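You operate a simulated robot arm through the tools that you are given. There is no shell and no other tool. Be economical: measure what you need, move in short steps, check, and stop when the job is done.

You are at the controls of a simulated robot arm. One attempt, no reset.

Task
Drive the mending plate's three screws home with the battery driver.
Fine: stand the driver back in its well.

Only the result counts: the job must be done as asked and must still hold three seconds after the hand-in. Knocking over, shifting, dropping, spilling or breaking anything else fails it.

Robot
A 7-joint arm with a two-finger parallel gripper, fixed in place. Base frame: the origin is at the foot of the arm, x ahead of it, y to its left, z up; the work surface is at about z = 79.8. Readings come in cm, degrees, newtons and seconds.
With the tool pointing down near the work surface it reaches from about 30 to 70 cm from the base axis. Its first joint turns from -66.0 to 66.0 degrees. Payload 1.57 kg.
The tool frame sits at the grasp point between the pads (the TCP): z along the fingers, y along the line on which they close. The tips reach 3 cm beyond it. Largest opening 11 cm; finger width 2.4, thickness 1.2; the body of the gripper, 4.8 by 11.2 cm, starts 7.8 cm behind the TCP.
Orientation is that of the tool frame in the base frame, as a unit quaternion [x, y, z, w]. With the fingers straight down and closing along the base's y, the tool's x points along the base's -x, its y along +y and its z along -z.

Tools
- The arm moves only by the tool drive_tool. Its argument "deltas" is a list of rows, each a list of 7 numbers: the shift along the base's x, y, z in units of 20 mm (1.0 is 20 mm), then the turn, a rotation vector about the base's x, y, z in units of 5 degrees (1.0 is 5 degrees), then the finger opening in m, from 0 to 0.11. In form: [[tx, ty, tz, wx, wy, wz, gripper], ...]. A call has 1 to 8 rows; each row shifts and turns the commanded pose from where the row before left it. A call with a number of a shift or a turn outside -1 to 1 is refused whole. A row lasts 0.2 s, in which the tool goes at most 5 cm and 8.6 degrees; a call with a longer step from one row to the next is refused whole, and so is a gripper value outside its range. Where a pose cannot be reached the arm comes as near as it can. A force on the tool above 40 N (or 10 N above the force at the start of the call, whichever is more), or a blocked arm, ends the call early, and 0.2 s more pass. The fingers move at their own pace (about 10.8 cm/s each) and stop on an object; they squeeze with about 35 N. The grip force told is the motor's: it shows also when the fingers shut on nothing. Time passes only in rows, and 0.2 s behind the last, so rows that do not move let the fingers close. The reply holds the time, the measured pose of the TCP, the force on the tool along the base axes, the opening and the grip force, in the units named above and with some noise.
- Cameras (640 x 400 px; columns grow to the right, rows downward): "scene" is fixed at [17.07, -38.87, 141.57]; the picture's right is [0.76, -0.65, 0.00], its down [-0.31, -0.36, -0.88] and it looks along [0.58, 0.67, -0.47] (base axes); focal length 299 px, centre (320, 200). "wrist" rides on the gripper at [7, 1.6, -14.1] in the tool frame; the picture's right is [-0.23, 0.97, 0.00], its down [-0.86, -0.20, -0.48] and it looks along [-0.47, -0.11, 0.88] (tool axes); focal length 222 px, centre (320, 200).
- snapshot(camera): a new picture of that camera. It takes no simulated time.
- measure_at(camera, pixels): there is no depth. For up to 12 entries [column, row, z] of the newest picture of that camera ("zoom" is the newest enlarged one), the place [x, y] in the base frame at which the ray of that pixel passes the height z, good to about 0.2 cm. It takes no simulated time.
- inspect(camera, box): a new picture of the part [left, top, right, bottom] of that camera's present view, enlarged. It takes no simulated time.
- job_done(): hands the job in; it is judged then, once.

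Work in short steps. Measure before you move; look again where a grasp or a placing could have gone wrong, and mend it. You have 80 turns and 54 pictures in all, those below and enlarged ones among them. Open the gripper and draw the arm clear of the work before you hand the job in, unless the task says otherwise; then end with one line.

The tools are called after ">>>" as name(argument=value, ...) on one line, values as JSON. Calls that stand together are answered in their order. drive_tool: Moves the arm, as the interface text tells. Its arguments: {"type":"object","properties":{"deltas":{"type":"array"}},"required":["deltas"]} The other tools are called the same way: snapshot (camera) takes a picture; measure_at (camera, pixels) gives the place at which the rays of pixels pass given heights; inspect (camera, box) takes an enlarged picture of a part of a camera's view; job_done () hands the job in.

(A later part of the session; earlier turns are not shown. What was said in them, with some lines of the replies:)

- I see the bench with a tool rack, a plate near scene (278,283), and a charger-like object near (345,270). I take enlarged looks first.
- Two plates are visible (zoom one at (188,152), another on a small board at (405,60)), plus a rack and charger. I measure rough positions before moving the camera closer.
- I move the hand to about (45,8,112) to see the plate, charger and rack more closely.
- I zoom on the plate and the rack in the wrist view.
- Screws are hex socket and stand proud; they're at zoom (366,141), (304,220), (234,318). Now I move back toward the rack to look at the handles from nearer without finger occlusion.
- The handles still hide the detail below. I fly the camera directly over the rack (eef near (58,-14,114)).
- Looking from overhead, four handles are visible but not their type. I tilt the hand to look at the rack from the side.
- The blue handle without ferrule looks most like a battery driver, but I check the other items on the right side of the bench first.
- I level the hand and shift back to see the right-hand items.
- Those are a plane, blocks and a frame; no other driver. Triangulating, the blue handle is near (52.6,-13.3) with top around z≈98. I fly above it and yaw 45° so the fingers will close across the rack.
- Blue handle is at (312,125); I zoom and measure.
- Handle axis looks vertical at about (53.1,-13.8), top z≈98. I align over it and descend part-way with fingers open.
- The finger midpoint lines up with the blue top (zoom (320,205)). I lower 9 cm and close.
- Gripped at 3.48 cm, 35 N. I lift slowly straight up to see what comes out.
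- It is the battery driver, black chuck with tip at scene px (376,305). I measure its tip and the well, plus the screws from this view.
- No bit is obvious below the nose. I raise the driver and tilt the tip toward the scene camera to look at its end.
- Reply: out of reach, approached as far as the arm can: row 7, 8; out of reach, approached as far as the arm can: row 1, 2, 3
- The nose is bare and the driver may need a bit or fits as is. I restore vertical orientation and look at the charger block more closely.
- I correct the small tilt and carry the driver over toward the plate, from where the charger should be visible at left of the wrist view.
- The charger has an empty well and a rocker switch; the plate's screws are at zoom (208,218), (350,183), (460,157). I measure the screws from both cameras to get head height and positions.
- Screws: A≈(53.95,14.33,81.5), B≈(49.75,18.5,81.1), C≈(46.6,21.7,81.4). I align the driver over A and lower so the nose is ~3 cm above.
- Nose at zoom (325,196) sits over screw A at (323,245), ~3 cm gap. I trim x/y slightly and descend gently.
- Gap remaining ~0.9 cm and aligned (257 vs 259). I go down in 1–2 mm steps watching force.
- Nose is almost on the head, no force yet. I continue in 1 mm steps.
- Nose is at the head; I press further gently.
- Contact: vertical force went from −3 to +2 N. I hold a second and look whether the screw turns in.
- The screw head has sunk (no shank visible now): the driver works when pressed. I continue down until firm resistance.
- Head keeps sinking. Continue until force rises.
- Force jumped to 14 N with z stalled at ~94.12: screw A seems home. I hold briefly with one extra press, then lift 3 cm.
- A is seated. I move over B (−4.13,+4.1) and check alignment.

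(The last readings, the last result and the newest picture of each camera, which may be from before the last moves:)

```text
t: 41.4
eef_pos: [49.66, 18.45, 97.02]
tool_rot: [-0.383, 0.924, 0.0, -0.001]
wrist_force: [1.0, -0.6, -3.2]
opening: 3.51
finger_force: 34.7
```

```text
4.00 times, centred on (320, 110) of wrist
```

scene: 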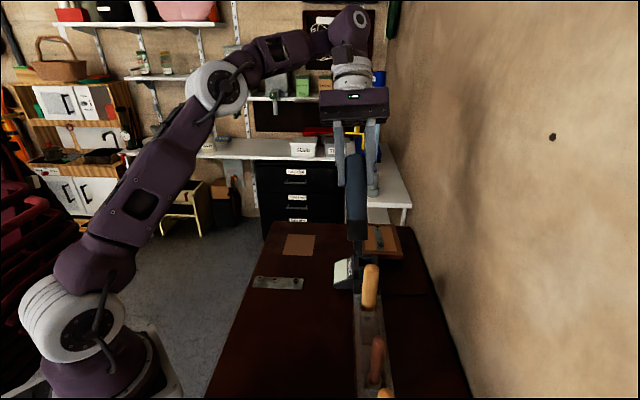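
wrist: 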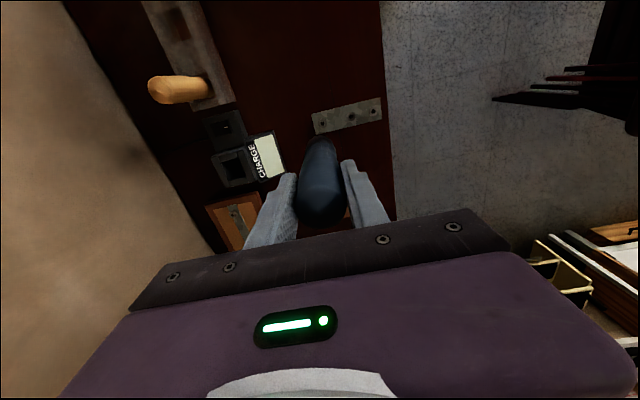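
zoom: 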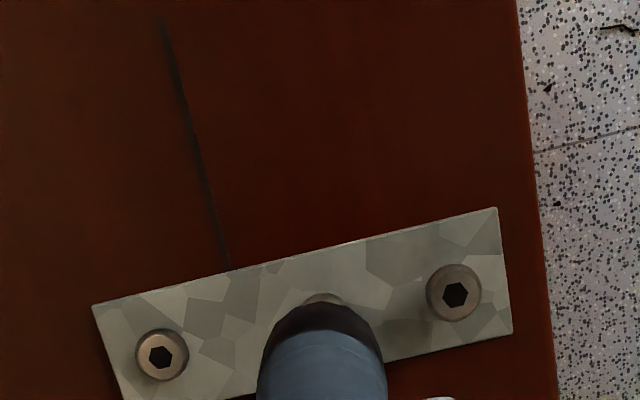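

Aligned (253 vs 256). I re-measure C and A from this closer wrist view, and press down on B.

>>> measure_at(camera="zoom", pixels=[[455, 294, 81.5], [160, 356, 80.7]])

>>> drive_tool(deltas=[[0.04, 0, -0.3, 0, 0, 0, 0.02], [0, 0, -0.3, 0, 0, 0, 0.02], [0, 0, -0.1, 0, 0, 0, 0.02], [0, 0, -0.1, 0, 0, 0, 0.02], [0, 0, 0, 0, 0, 0, 0.02]])

>>> drive_tool(deltas=[[0, 0, -0.05, 0, 0, 0, 0.02], [0, 0, 0, 0, 0, 0, 0.02], [0, 0, -0.05, 0, 0, 0, 0.02], [0, 0, 0, 0, 0, 0, 0.02], [0, 0, -0.05, 0, 0, 0, 0.02], [0, 0, 0, 0, 0, 0, 0.02]])

```text
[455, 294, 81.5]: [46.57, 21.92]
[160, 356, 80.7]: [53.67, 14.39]
```

```text
t: 42.6
eef_pos: [49.77, 18.51, 95.42]
tool_rot: [-0.383, 0.924, -0.001, -0.001]
wrist_force: [0.5, -0.1, -2.4]
opening: 3.5
finger_force: 34.7
```

```text
t: 44.0
eef_pos: [49.74, 18.48, 95.15]
tool_rot: [-0.383, 0.924, -0.002, -0.002]
wrist_force: [-0.4, 0.4, -3.1]
opening: 3.49
finger_force: 34.9
```

>>> inspect(camera="scene", box=[245, 240, 325, 300])

>>> drive_tool(deltas=[[0, 0, -0.05, 0, 0, 0, 0.02], [0, 0, 0, 0, 0, 0, 0.02], [0, 0, -0.05, 0, 0, 0, 0.02], [0, 0, 0, 0, 0, 0, 0.02], [0, 0, -0.05, 0, 0, 0, 0.02], [0, 0, 0, 0, 0, 0, 0.02]])

```text
6.67 times, centred on (285, 270) of scene
```

zoom: 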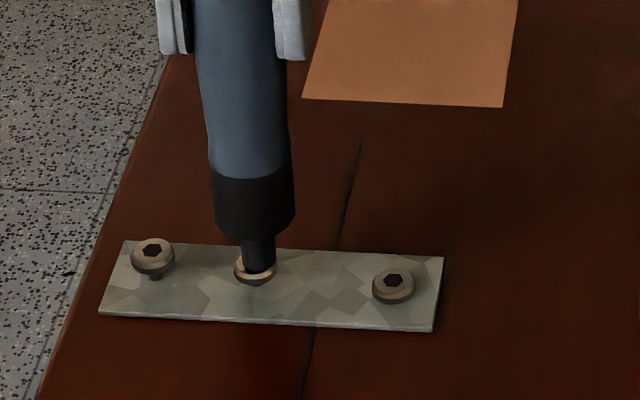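

```text
t: 45.4
eef_pos: [49.92, 18.51, 94.93]
tool_rot: [-0.382, 0.924, -0.001, -0.001]
wrist_force: [-1.5, 0.3, 3.1]
opening: 3.5
finger_force: 35.1
```

Contact on B (force +3). I keep pressing in 1 mm steps.

>>> drive_tool(deltas=[[0, 0, -0.05, 0, 0, 0, 0.02], [0, 0, 0, 0, 0, 0, 0.02], [0, 0, -0.05, 0, 0, 0, 0.02], [0, 0, 0, 0, 0, 0, 0.02], [0, 0, -0.05, 0, 0, 0, 0.02], [0, 0, 0, 0, 0, 0, 0.02]])

>>> drive_tool(deltas=[[0, 0, -0.05, 0, 0, 0, 0.02], [0, 0, 0, 0, 0, 0, 0.02], [0, 0, -0.05, 0, 0, 0, 0.02], [0, 0, 0, 0, 0, 0, 0.02], [0, 0, -0.05, 0, 0, 0, 0.02], [0, 0, 0, 0, 0, 0, 0.02]])

```text
t: 46.8
eef_pos: [49.94, 18.47, 94.41]
tool_rot: [-0.383, 0.924, 0.0, -0.002]
wrist_force: [-0.6, 1.0, 2.7]
opening: 3.49
finger_force: 35.2
```

```text
t: 48.2
eef_pos: [49.78, 18.35, 94.32]
tool_rot: [-0.382, 0.924, 0.0, -0.002]
wrist_force: [2.2, -1.2, 2.9]
opening: 3.46
finger_force: 35.3
```

>>> drive_tool(deltas=[[0, 0, -0.05, 0, 0, 0, 0.02], [0, 0, 0, 0, 0, 0, 0.02], [0, 0, -0.05, 0, 0, 0, 0.02], [0, 0, 0, 0, 0, 0, 0.02], [0, 0, 0, 0, 0, 0, 0.02]])

>>> drive_tool(deltas=[[0, 0, -0.05, 0, 0, 0, 0.02], [0, 0, 0, 0, 0, 0, 0.02], [0, 0, 0, 0, 0, 0, 0.02]])

```text
t: 49.4
eef_pos: [49.99, 18.5, 94.04]
tool_rot: [-0.383, 0.924, 0.001, -0.002]
wrist_force: [-0.5, -1.9, 16.8]
opening: 3.47
finger_force: 34.8
```

```text
t: 50.2
eef_pos: [49.8, 18.5, 94.01]
tool_rot: [-0.383, 0.924, 0.0, -0.001]
wrist_force: [1.7, -0.7, 22.5]
opening: 3.46
finger_force: 35.4
```

B bottomed at 94.03 with 22 N. I lift, shift to C (−3.2,+3.3), and check.

>>> drive_tool(deltas=[[0, 0, 0, 0, 0, 0, 0.02], [0, 0, 0.5, 0, 0, 0, 0.02], [0, 0, 1, 0, 0, 0, 0.02], [0, 0, 0.3, 0, 0, 0, 0.02], [-0.8, 0.8, 0, 0, 0, 0, 0.02], [-0.8, 0.85, 0, 0, 0, 0, 0.02], [0, 0, -0.4, 0, 0, 0, 0.02], [0, 0, 0, 0, 0, 0, 0.02]])

>>> inspect(camera="scene", box=[245, 240, 325, 300])

```text
t: 52.0
eef_pos: [46.48, 21.84, 96.63]
tool_rot: [-0.383, 0.924, -0.001, -0.002]
wrist_force: [0.1, 0.3, -3.5]
opening: 3.52
finger_force: 34.7
```

```text
6.67 times, centred on (285, 270) of scene
```

zoom: 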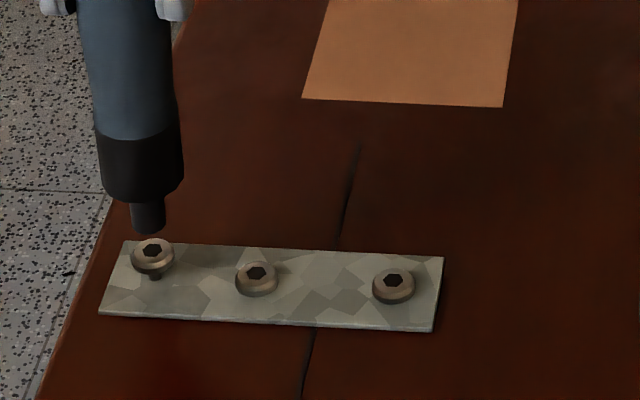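

B is seated. Nose (148) over C (152); I nudge +1 mm x and descend.

>>> drive_tool(deltas=[[0.05, -0.03, -0.3, 0, 0, 0, 0.02], [0, 0, -0.2, 0, 0, 0, 0.02], [0, 0, -0.1, 0, 0, 0, 0.02], [0, 0, -0.05, 0, 0, 0, 0.02], [0, 0, 0, 0, 0, 0, 0.02], [0, 0, -0.05, 0, 0, 0, 0.02], [0, 0, 0, 0, 0, 0, 0.02]])

>>> drive_tool(deltas=[[0, 0, -0.05, 0, 0, 0, 0.02], [0, 0, 0, 0, 0, 0, 0.02], [0, 0, -0.05, 0, 0, 0, 0.02], [0, 0, 0, 0, 0, 0, 0.02]])

>>> inspect(camera="scene", box=[245, 240, 325, 300])

```text
t: 53.6
eef_pos: [46.75, 21.75, 95.31]
tool_rot: [-0.382, 0.924, 0.0, -0.001]
wrist_force: [0.2, 1.0, -2.7]
opening: 3.48
finger_force: 35.1
```

```text
t: 54.6
eef_pos: [46.81, 21.6, 95.04]
tool_rot: [-0.382, 0.924, -0.001, -0.001]
wrist_force: [-0.5, -1.4, 2.2]
opening: 3.49
finger_force: 34.5
```

```text
6.67 times, centred on (285, 270) of scene
```

zoom: 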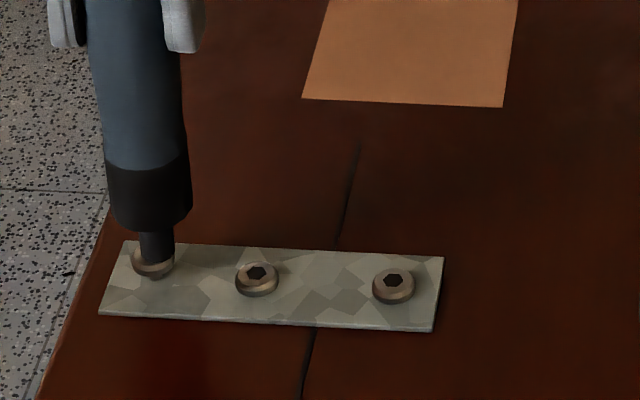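

Nose is engaged but ~2 mm right of C's center (156 vs 152). I back off slightly, shift, and press on.

>>> drive_tool(deltas=[[0, 0, 0.2, 0, 0, 0, 0.02], [-0.08, 0.07, 0, 0, 0, 0, 0.02], [0, 0, -0.15, 0, 0, 0, 0.02], [0, 0, -0.05, 0, 0, 0, 0.02], [0, 0, 0, 0, 0, 0, 0.02], [0, 0, -0.05, 0, 0, 0, 0.02], [0, 0, 0, 0, 0, 0, 0.02]])

>>> drive_tool(deltas=[[0, 0, -0.05, 0, 0, 0, 0.02], [0, 0, 0, 0, 0, 0, 0.02], [0, 0, -0.05, 0, 0, 0, 0.02], [0, 0, 0, 0, 0, 0, 0.02], [0, 0, -0.05, 0, 0, 0, 0.02], [0, 0, 0, 0, 0, 0, 0.02]])

>>> drive_tool(deltas=[[0, 0, -0.05, 0, 0, 0, 0.02], [0, 0, 0, 0, 0, 0, 0.02], [0, 0, -0.05, 0, 0, 0, 0.02], [0, 0, 0, 0, 0, 0, 0.02]])

```text
t: 56.2
eef_pos: [46.48, 21.88, 95.04]
tool_rot: [-0.383, 0.924, 0.0, -0.002]
wrist_force: [-1.4, -2.4, 3.2]
opening: 3.47
finger_force: 35.0
```

```text
t: 57.6
eef_pos: [46.63, 21.83, 94.81]
tool_rot: [-0.384, 0.923, -0.001, 0.0]
wrist_force: [0.2, 2.6, 3.3]
opening: 3.47
finger_force: 35.2
```

```text
t: 58.6
eef_pos: [46.54, 21.81, 94.59]
tool_rot: [-0.382, 0.924, -0.001, -0.002]
wrist_force: [-0.2, 2.4, 2.5]
opening: 3.49
finger_force: 34.6
```

C is advancing at a constant ~3 N. I continue to the stop.

>>> drive_tool(deltas=[[0, 0, -0.05, 0, 0, 0, 0.02], [0, 0, 0, 0, 0, 0, 0.02], [0, 0, -0.05, 0, 0, 0, 0.02], [0, 0, 0, 0, 0, 0, 0.02], [0, 0, -0.05, 0, 0, 0, 0.02], [0, 0, 0, 0, 0, 0, 0.02]])

>>> drive_tool(deltas=[[0, 0, -0.05, 0, 0, 0, 0.02], [0, 0, 0, 0, 0, 0, 0.02], [0, 0, -0.05, 0, 0, 0, 0.02], [0, 0, 0, 0, 0, 0, 0.02], [0, 0, 0, 0, 0, 0, 0.02]])

```text
t: 60.0
eef_pos: [46.57, 21.8, 94.23]
tool_rot: [-0.383, 0.924, 0.0, -0.001]
wrist_force: [-1.2, 0.0, 1.1]
opening: 3.49
finger_force: 35.5
```

```text
t: 61.2
eef_pos: [46.65, 21.8, 94.08]
tool_rot: [-0.382, 0.924, 0.0, -0.001]
wrist_force: [-0.7, -1.2, 14.0]
opening: 3.5
finger_force: 35.1
```

14 N at 94.08; one more millimetre of press, hold, then lift and verify.

>>> drive_tool(deltas=[[0, 0, -0.05, 0, 0, 0, 0.02], [0, 0, 0, 0, 0, 0, 0.02], [0, 0, 0, 0, 0, 0, 0.02], [0, 0, 0, 0, 0, 0, 0.02]])

>>> drive_tool(deltas=[[0, 0, 0.5, 0, 0, 0, 0.02], [0, 0, 1, 0, 0, 0, 0.02], [0, 0, 1, 0, 0, 0, 0.02], [0, 0, 1, 0, 0, 0, 0.02], [0, 0, 1, 0, 0, 0, 0.02], [0, 0, 1, 0, 0, 0, 0.02], [0, 0, 1, 0, 0, 0, 0.02]])

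>>> inspect(camera="scene", box=[250, 260, 310, 300])

```text
t: 62.2
eef_pos: [46.63, 21.74, 93.94]
tool_rot: [-0.382, 0.924, -0.001, -0.001]
wrist_force: [1.0, -1.7, 21.6]
opening: 3.5
finger_force: 35.4
```

```text
t: 63.8
eef_pos: [46.51, 21.96, 106.94]
tool_rot: [-0.383, 0.924, 0.0, -0.002]
wrist_force: [-0.2, 0.8, -2.9]
opening: 3.51
finger_force: 35.2
```

```text
10.00 times, centred on (280, 280) of scene
```

zoom: 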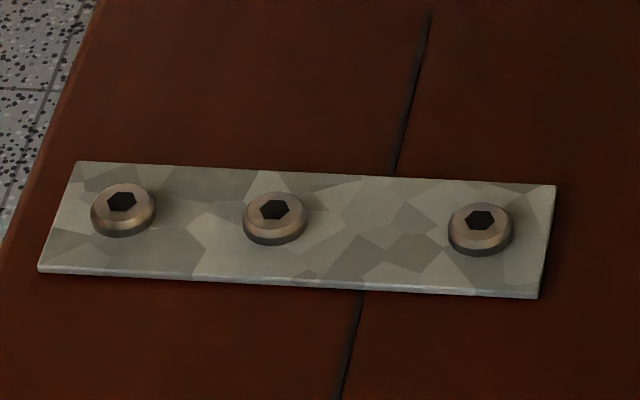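

All three screws are flush. Now I carry the driver back over its rack well at (53.2,−13.9), staying high.

>>> drive_tool(deltas=[[0.15, -1, 1, 0, 0, 0, 0.02], [0.15, -1, 1, 0, 0, 0, 0.02], [0.15, -1, 0, 0, 0, 0, 0.02], [0.15, -1, 0, 0, 0, 0, 0.02], [0.15, -1, 0, 0, 0, 0, 0.02], [0.15, -1, 0, 0, 0, 0, 0.02], [0.15, -1, 0, 0, 0, 0, 0.02], [0.15, -1, 0, 0, 0, 0, 0.02]])

>>> drive_tool(deltas=[[0.2, -1, 0, 0, 0, 0, 0.02], [0.2, -1, 0, 0, 0, 0, 0.02], [0.25, -1, 0, 0, 0, 0, 0.02], [0.25, -1, 0, 0, 0, 0, 0.02], [0.25, -1, 0, 0, 0, 0, 0.02], [0.25, -1, 0, 0, 0, 0, 0.02], [0.25, -1, 0, 0, 0, 0, 0.02], [0.25, -1, 0, 0, 0, 0, 0.02]])

>>> drive_tool(deltas=[[0.15, -0.8, 0, 0, 0, 0, 0.02], [0, -1, 0, 0, 0, 0, 0.02], [0, 0, 0, 0, 0, 0, 0.02]])

>>> snapshot(camera="wrist")

```text
t: 65.6
eef_pos: [49.05, 5.78, 110.93]
tool_rot: [-0.382, 0.924, -0.001, -0.001]
wrist_force: [0.0, 0.5, -3.4]
opening: 3.49
finger_force: 35.1
```

```text
t: 67.4
eef_pos: [52.88, -10.14, 110.86]
tool_rot: [-0.383, 0.924, -0.001, -0.001]
wrist_force: [-0.5, 0.1, -2.6]
opening: 3.51
finger_force: 35.0
```

```text
t: 68.2
eef_pos: [53.36, -13.88, 110.99]
tool_rot: [-0.382, 0.924, 0.0, -0.001]
wrist_force: [-0.4, -0.1, -3.7]
opening: 3.5
finger_force: 35.1
```

```text
7 pictures are left
```

wrist: 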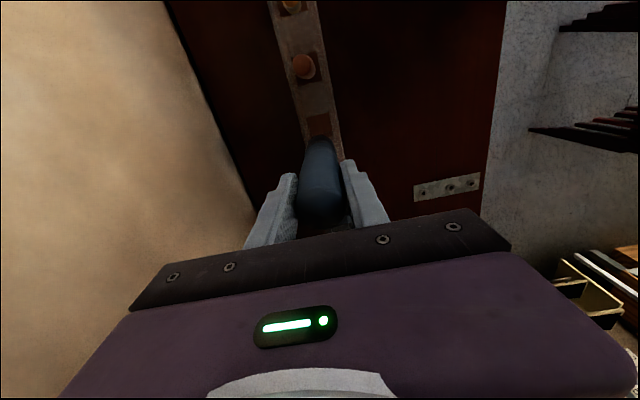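

Well visible just beyond the driver. I trim x and lower to where the nose is near the rack top, then check.

>>> drive_tool(deltas=[[-0.08, 0, -1, 0, 0, 0, 0.02], [0, 0, -1, 0, 0, 0, 0.02], [0, 0, -1, 0, 0, 0, 0.02], [0, 0, -1, 0, 0, 0, 0.02], [0, 0, -0.5, 0, 0, 0, 0.02], [0, 0, 0, 0, 0, 0, 0.02]])

>>> inspect(camera="wrist", box=[240, 60, 400, 220])

>>> inspect(camera="scene", box=[330, 250, 420, 360])

```text
t: 69.6
eef_pos: [53.03, -13.82, 101.92]
tool_rot: [-0.383, 0.924, -0.001, -0.002]
wrist_force: [0.0, -0.2, -3.3]
opening: 3.48
finger_force: 35.3
```

```text
2.50 times, centred on (320, 140) of wrist
```

zoom: 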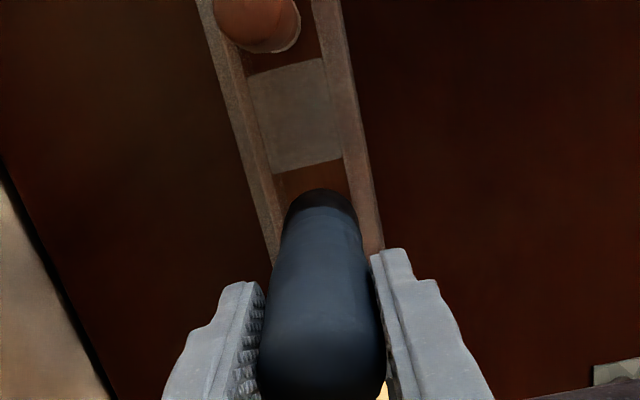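

```text
3.64 times, centred on (375, 305) of scene
```

zoom: 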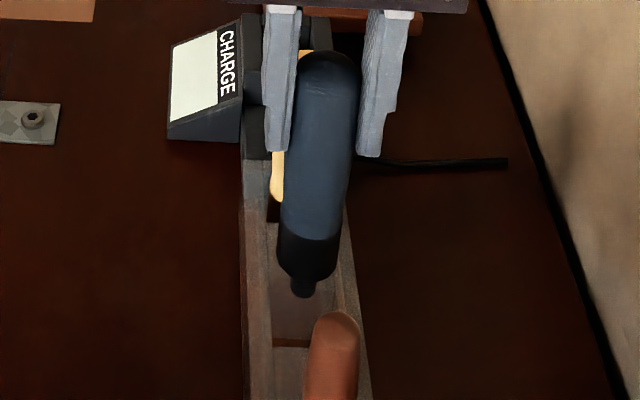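

Aligned as at extraction. I lower in smaller steps toward z 94.2 while monitoring force.

>>> drive_tool(deltas=[[0.03, 0, -0.5, 0, 0, 0, 0.02], [0, 0, -0.5, 0, 0, 0, 0.02], [0, 0, -0.5, 0, 0, 0, 0.02], [0, 0, -0.5, 0, 0, 0, 0.02], [0, 0, 0, 0, 0, 0, 0.02]])

>>> drive_tool(deltas=[[0, 0, -0.5, 0, 0, 0, 0.02], [0, 0, -0.5, 0, 0, 0, 0.02], [0, 0, -0.4, 0, 0, 0, 0.02], [0, 0, -0.2, 0, 0, 0, 0.02], [0, 0, 0, 0, 0, 0, 0.02]])

```text
t: 70.8
eef_pos: [52.98, -13.84, 97.95]
tool_rot: [-0.383, 0.924, 0.0, -0.001]
wrist_force: [-0.1, -0.1, -3.8]
opening: 3.48
finger_force: 35.1
```

```text
t: 71.4
eef_pos: [53.01, -13.69, 96.47]
tool_rot: [-0.382, 0.924, -0.003, -0.001]
wrist_force: [-5.3, 3.3, 11.5]
opening: 3.52
finger_force: 35.4
stopped in row 3: the force on the tool passed its limit (the readings are from after the stop); the commanded pose is now the measured one
```

It touched something 2.3 cm above rest, with side force (−5.3,+3.3). I raise a little and look.

>>> drive_tool(deltas=[[0, 0, 0.2, 0, 0, 0, 0.02], [0, 0, 0, 0, 0, 0, 0.02]])

>>> inspect(camera="scene", box=[330, 270, 420, 360])

>>> inspect(camera="wrist", box=[240, 60, 400, 220])

```text
t: 72.0
eef_pos: [53.05, -13.81, 96.66]
tool_rot: [-0.384, 0.923, -0.002, 0.0]
wrist_force: [-0.9, -0.6, -2.5]
opening: 3.48
finger_force: 34.7
```

```text
4.44 times, centred on (375, 315) of scene
```

zoom: 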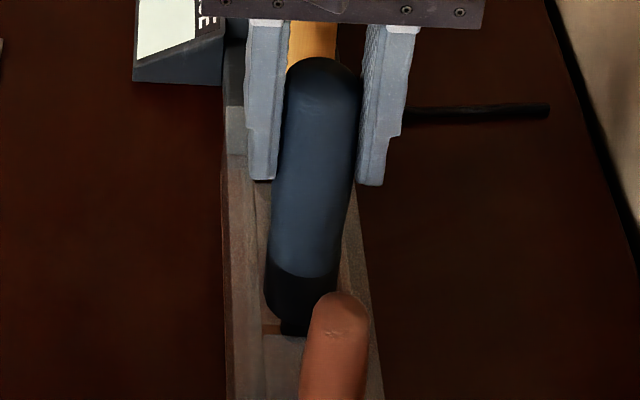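

```text
2.50 times, centred on (320, 140) of wrist
```

zoom: 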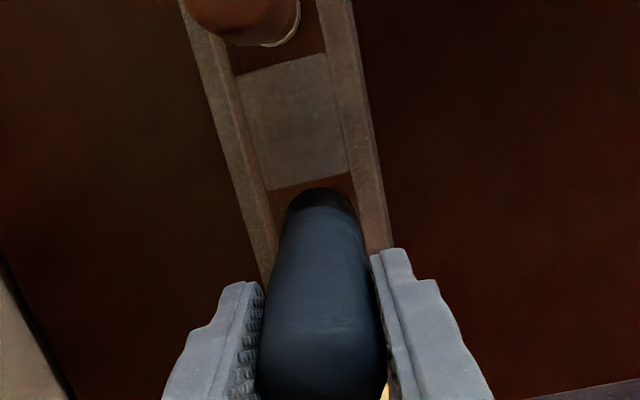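

The position equals the extraction pose within ~1.5 mm; the side force suggests the chuck rides on the far (+x,−y) rim, and the rotating nose may add to it. I shift 1 mm toward (−x,+y) and probe gently.

>>> drive_tool(deltas=[[-0.03, 0.05, 0, 0, 0, 0, 0.02], [0, 0, -0.1, 0, 0, 0, 0.02], [0, 0, -0.1, 0, 0, 0, 0.02], [0, 0, 0, 0, 0, 0, 0.02]])

>>> drive_tool(deltas=[[0, 0, -0.05, 0, 0, 0, 0.02], [0, 0, 0, 0, 0, 0, 0.02]])

```text
t: 73.0
eef_pos: [53.18, -13.69, 96.26]
tool_rot: [-0.383, 0.924, -0.003, 0.0]
wrist_force: [0.1, -0.2, -3.2]
opening: 3.5
finger_force: 34.4
```

```text
t: 73.6
eef_pos: [53.04, -13.67, 96.19]
tool_rot: [-0.383, 0.924, -0.002, 0.0]
wrist_force: [-0.3, -0.3, -2.6]
opening: 3.49
finger_force: 35.2
```

Below the earlier stop without contact. I continue in 2 mm steps.

>>> drive_tool(deltas=[[0, 0, -0.1, 0, 0, 0, 0.02], [0, 0, -0.1, 0, 0, 0, 0.02], [0, 0, -0.1, 0, 0, 0, 0.02], [0, 0, 0, 0, 0, 0, 0.02]])

```text
t: 74.6
eef_pos: [53.13, -13.53, 95.57]
tool_rot: [-0.383, 0.924, -0.003, -0.001]
wrist_force: [0.6, -1.0, -2.6]
opening: 3.5
finger_force: 34.9
```

>>> drive_tool(deltas=[[0, 0, -0.1, 0, 0, 0, 0.02], [0, 0, -0.1, 0, 0, 0, 0.02], [0, 0, -0.1, 0, 0, 0, 0.02], [0, 0, -0.1, 0, 0, 0, 0.02], [0, 0, 0, 0, 0, 0, 0.02]])

>>> drive_tool(deltas=[[0, 0, -0.1, 0, 0, 0, 0.02], [0, 0, -0.1, 0, 0, 0, 0.02], [0, 0, 0, 0, 0, 0, 0.02]])

```text
t: 75.8
eef_pos: [53.07, -13.57, 94.91]
tool_rot: [-0.383, 0.924, -0.002, 0.001]
wrist_force: [-0.6, 0.2, -3.4]
opening: 3.5
finger_force: 34.8
```

```text
t: 76.6
eef_pos: [53.0, -13.74, 94.46]
tool_rot: [-0.383, 0.924, -0.002, 0.0]
wrist_force: [0.0, -0.2, -3.6]
opening: 3.48
finger_force: 34.4
```

Almost at the rest height (94.18), no resistance. A last bit down until it touches the floor.

>>> drive_tool(deltas=[[0, 0, -0.1, 0, 0, 0, 0.02], [0, 0, -0.05, 0, 0, 0, 0.02], [0, 0, 0, 0, 0, 0, 0.02]])

>>> drive_tool(deltas=[[0, 0, -0.05, 0, 0, 0, 0.02], [0, 0, 0, 0, 0, 0, 0.02]])

```text
t: 77.4
eef_pos: [53.21, -13.64, 94.19]
tool_rot: [-0.383, 0.924, -0.003, 0.001]
wrist_force: [-0.8, 0.0, -3.8]
opening: 3.5
finger_force: 34.4
```

```text
t: 78.0
eef_pos: [53.22, -13.73, 94.04]
tool_rot: [-0.383, 0.924, -0.003, 0.0]
wrist_force: [-1.8, 1.0, 8.5]
opening: 3.48
finger_force: 35.2
```

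Floor contact at 94.04. I ease up half a millimetre and open the fingers, then rise.

>>> drive_tool(deltas=[[0, 0, 0.03, 0, 0, 0, 0.02], [0, 0, 0, 0, 0, 0, 0.038], [0, 0, 0, 0, 0, 0, 0.045], [0, 0, 0, 0, 0, 0, 0.06], [0, 0, 0, 0, 0, 0, 0.09]])

>>> drive_tool(deltas=[[0, 0, 0.5, 0, 0, 0, 0.09], [0, 0, 1, 0, 0, 0, 0.09], [0, 0, 1, 0, 0, 0, 0.09], [0, 0, 1, 0, 0, 0, 0.09], [0, 0, 1, 0, 0, 0, 0.09], [0, 0, 1, 0, 0, 0, 0.09], [0, 0, 1, 0, 0, 0, 0.09], [0, 0, 1, 0, 0, 0, 0.09]])

>>> drive_tool(deltas=[[-1, 1, 0.5, 0, 0, 0, 0.09], [-1, 1, 0.5, 0, 0, 0, 0.09], [-1, 1, 0.5, 0, 0, 0, 0.09], [-1, 1, 0.5, 0, 0, 0, 0.09], [-1, 1, 0.5, 0, 0, 0, 0.09], [-1, 1, 0, 0, 0, 0, 0.09]])

>>> snapshot(camera="scene")

```text
t: 79.2
eef_pos: [52.96, -13.66, 94.11]
tool_rot: [-0.383, 0.924, -0.002, 0.0]
wrist_force: [0.1, -0.7, 0.9]
opening: 8.97
finger_force: 0.1
```

```text
t: 81.0
eef_pos: [53.06, -13.63, 109.14]
tool_rot: [-0.383, 0.924, -0.003, 0.001]
wrist_force: [0.4, -1.0, 0.0]
opening: 9.01
finger_force: 0.1
```

```text
t: 82.4
eef_pos: [41.15, -1.65, 114.24]
tool_rot: [-0.382, 0.924, -0.003, 0.0]
wrist_force: [0.0, -0.8, 0.0]
opening: 9.0
finger_force: 0.1
```

```text
2 pictures are left
```

scene: 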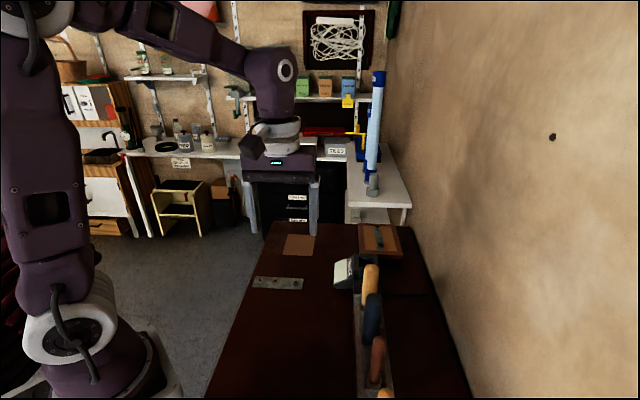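

The driver stands at (372,318) as before. One final enlarged check.

>>> inspect(camera="scene", box=[245, 250, 425, 400])

```text
2.67 times, centred on (335, 325) of scene
```

zoom: 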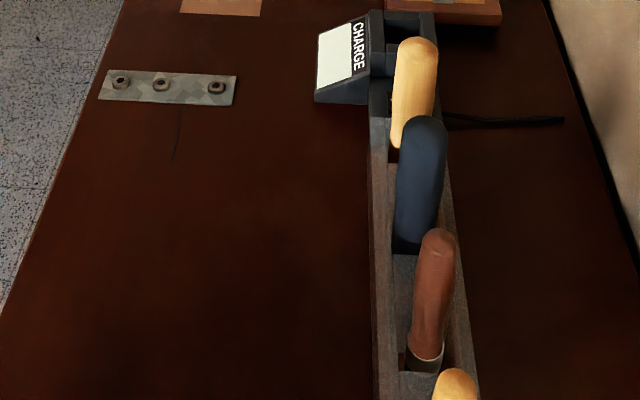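

The plate's screws are seated, the driver stands in its well and the rack is undisturbed; I hand in.

>>> job_done()

```text
The job is handed in.
```

All three mending-plate screws are driven home, and the battery driver is standing back in its rack well. On the way in the driver caught what looked like the well's rim once; I lifted it, shifted about 1 mm and it went down cleanly. The arm is clear with the gripper open.
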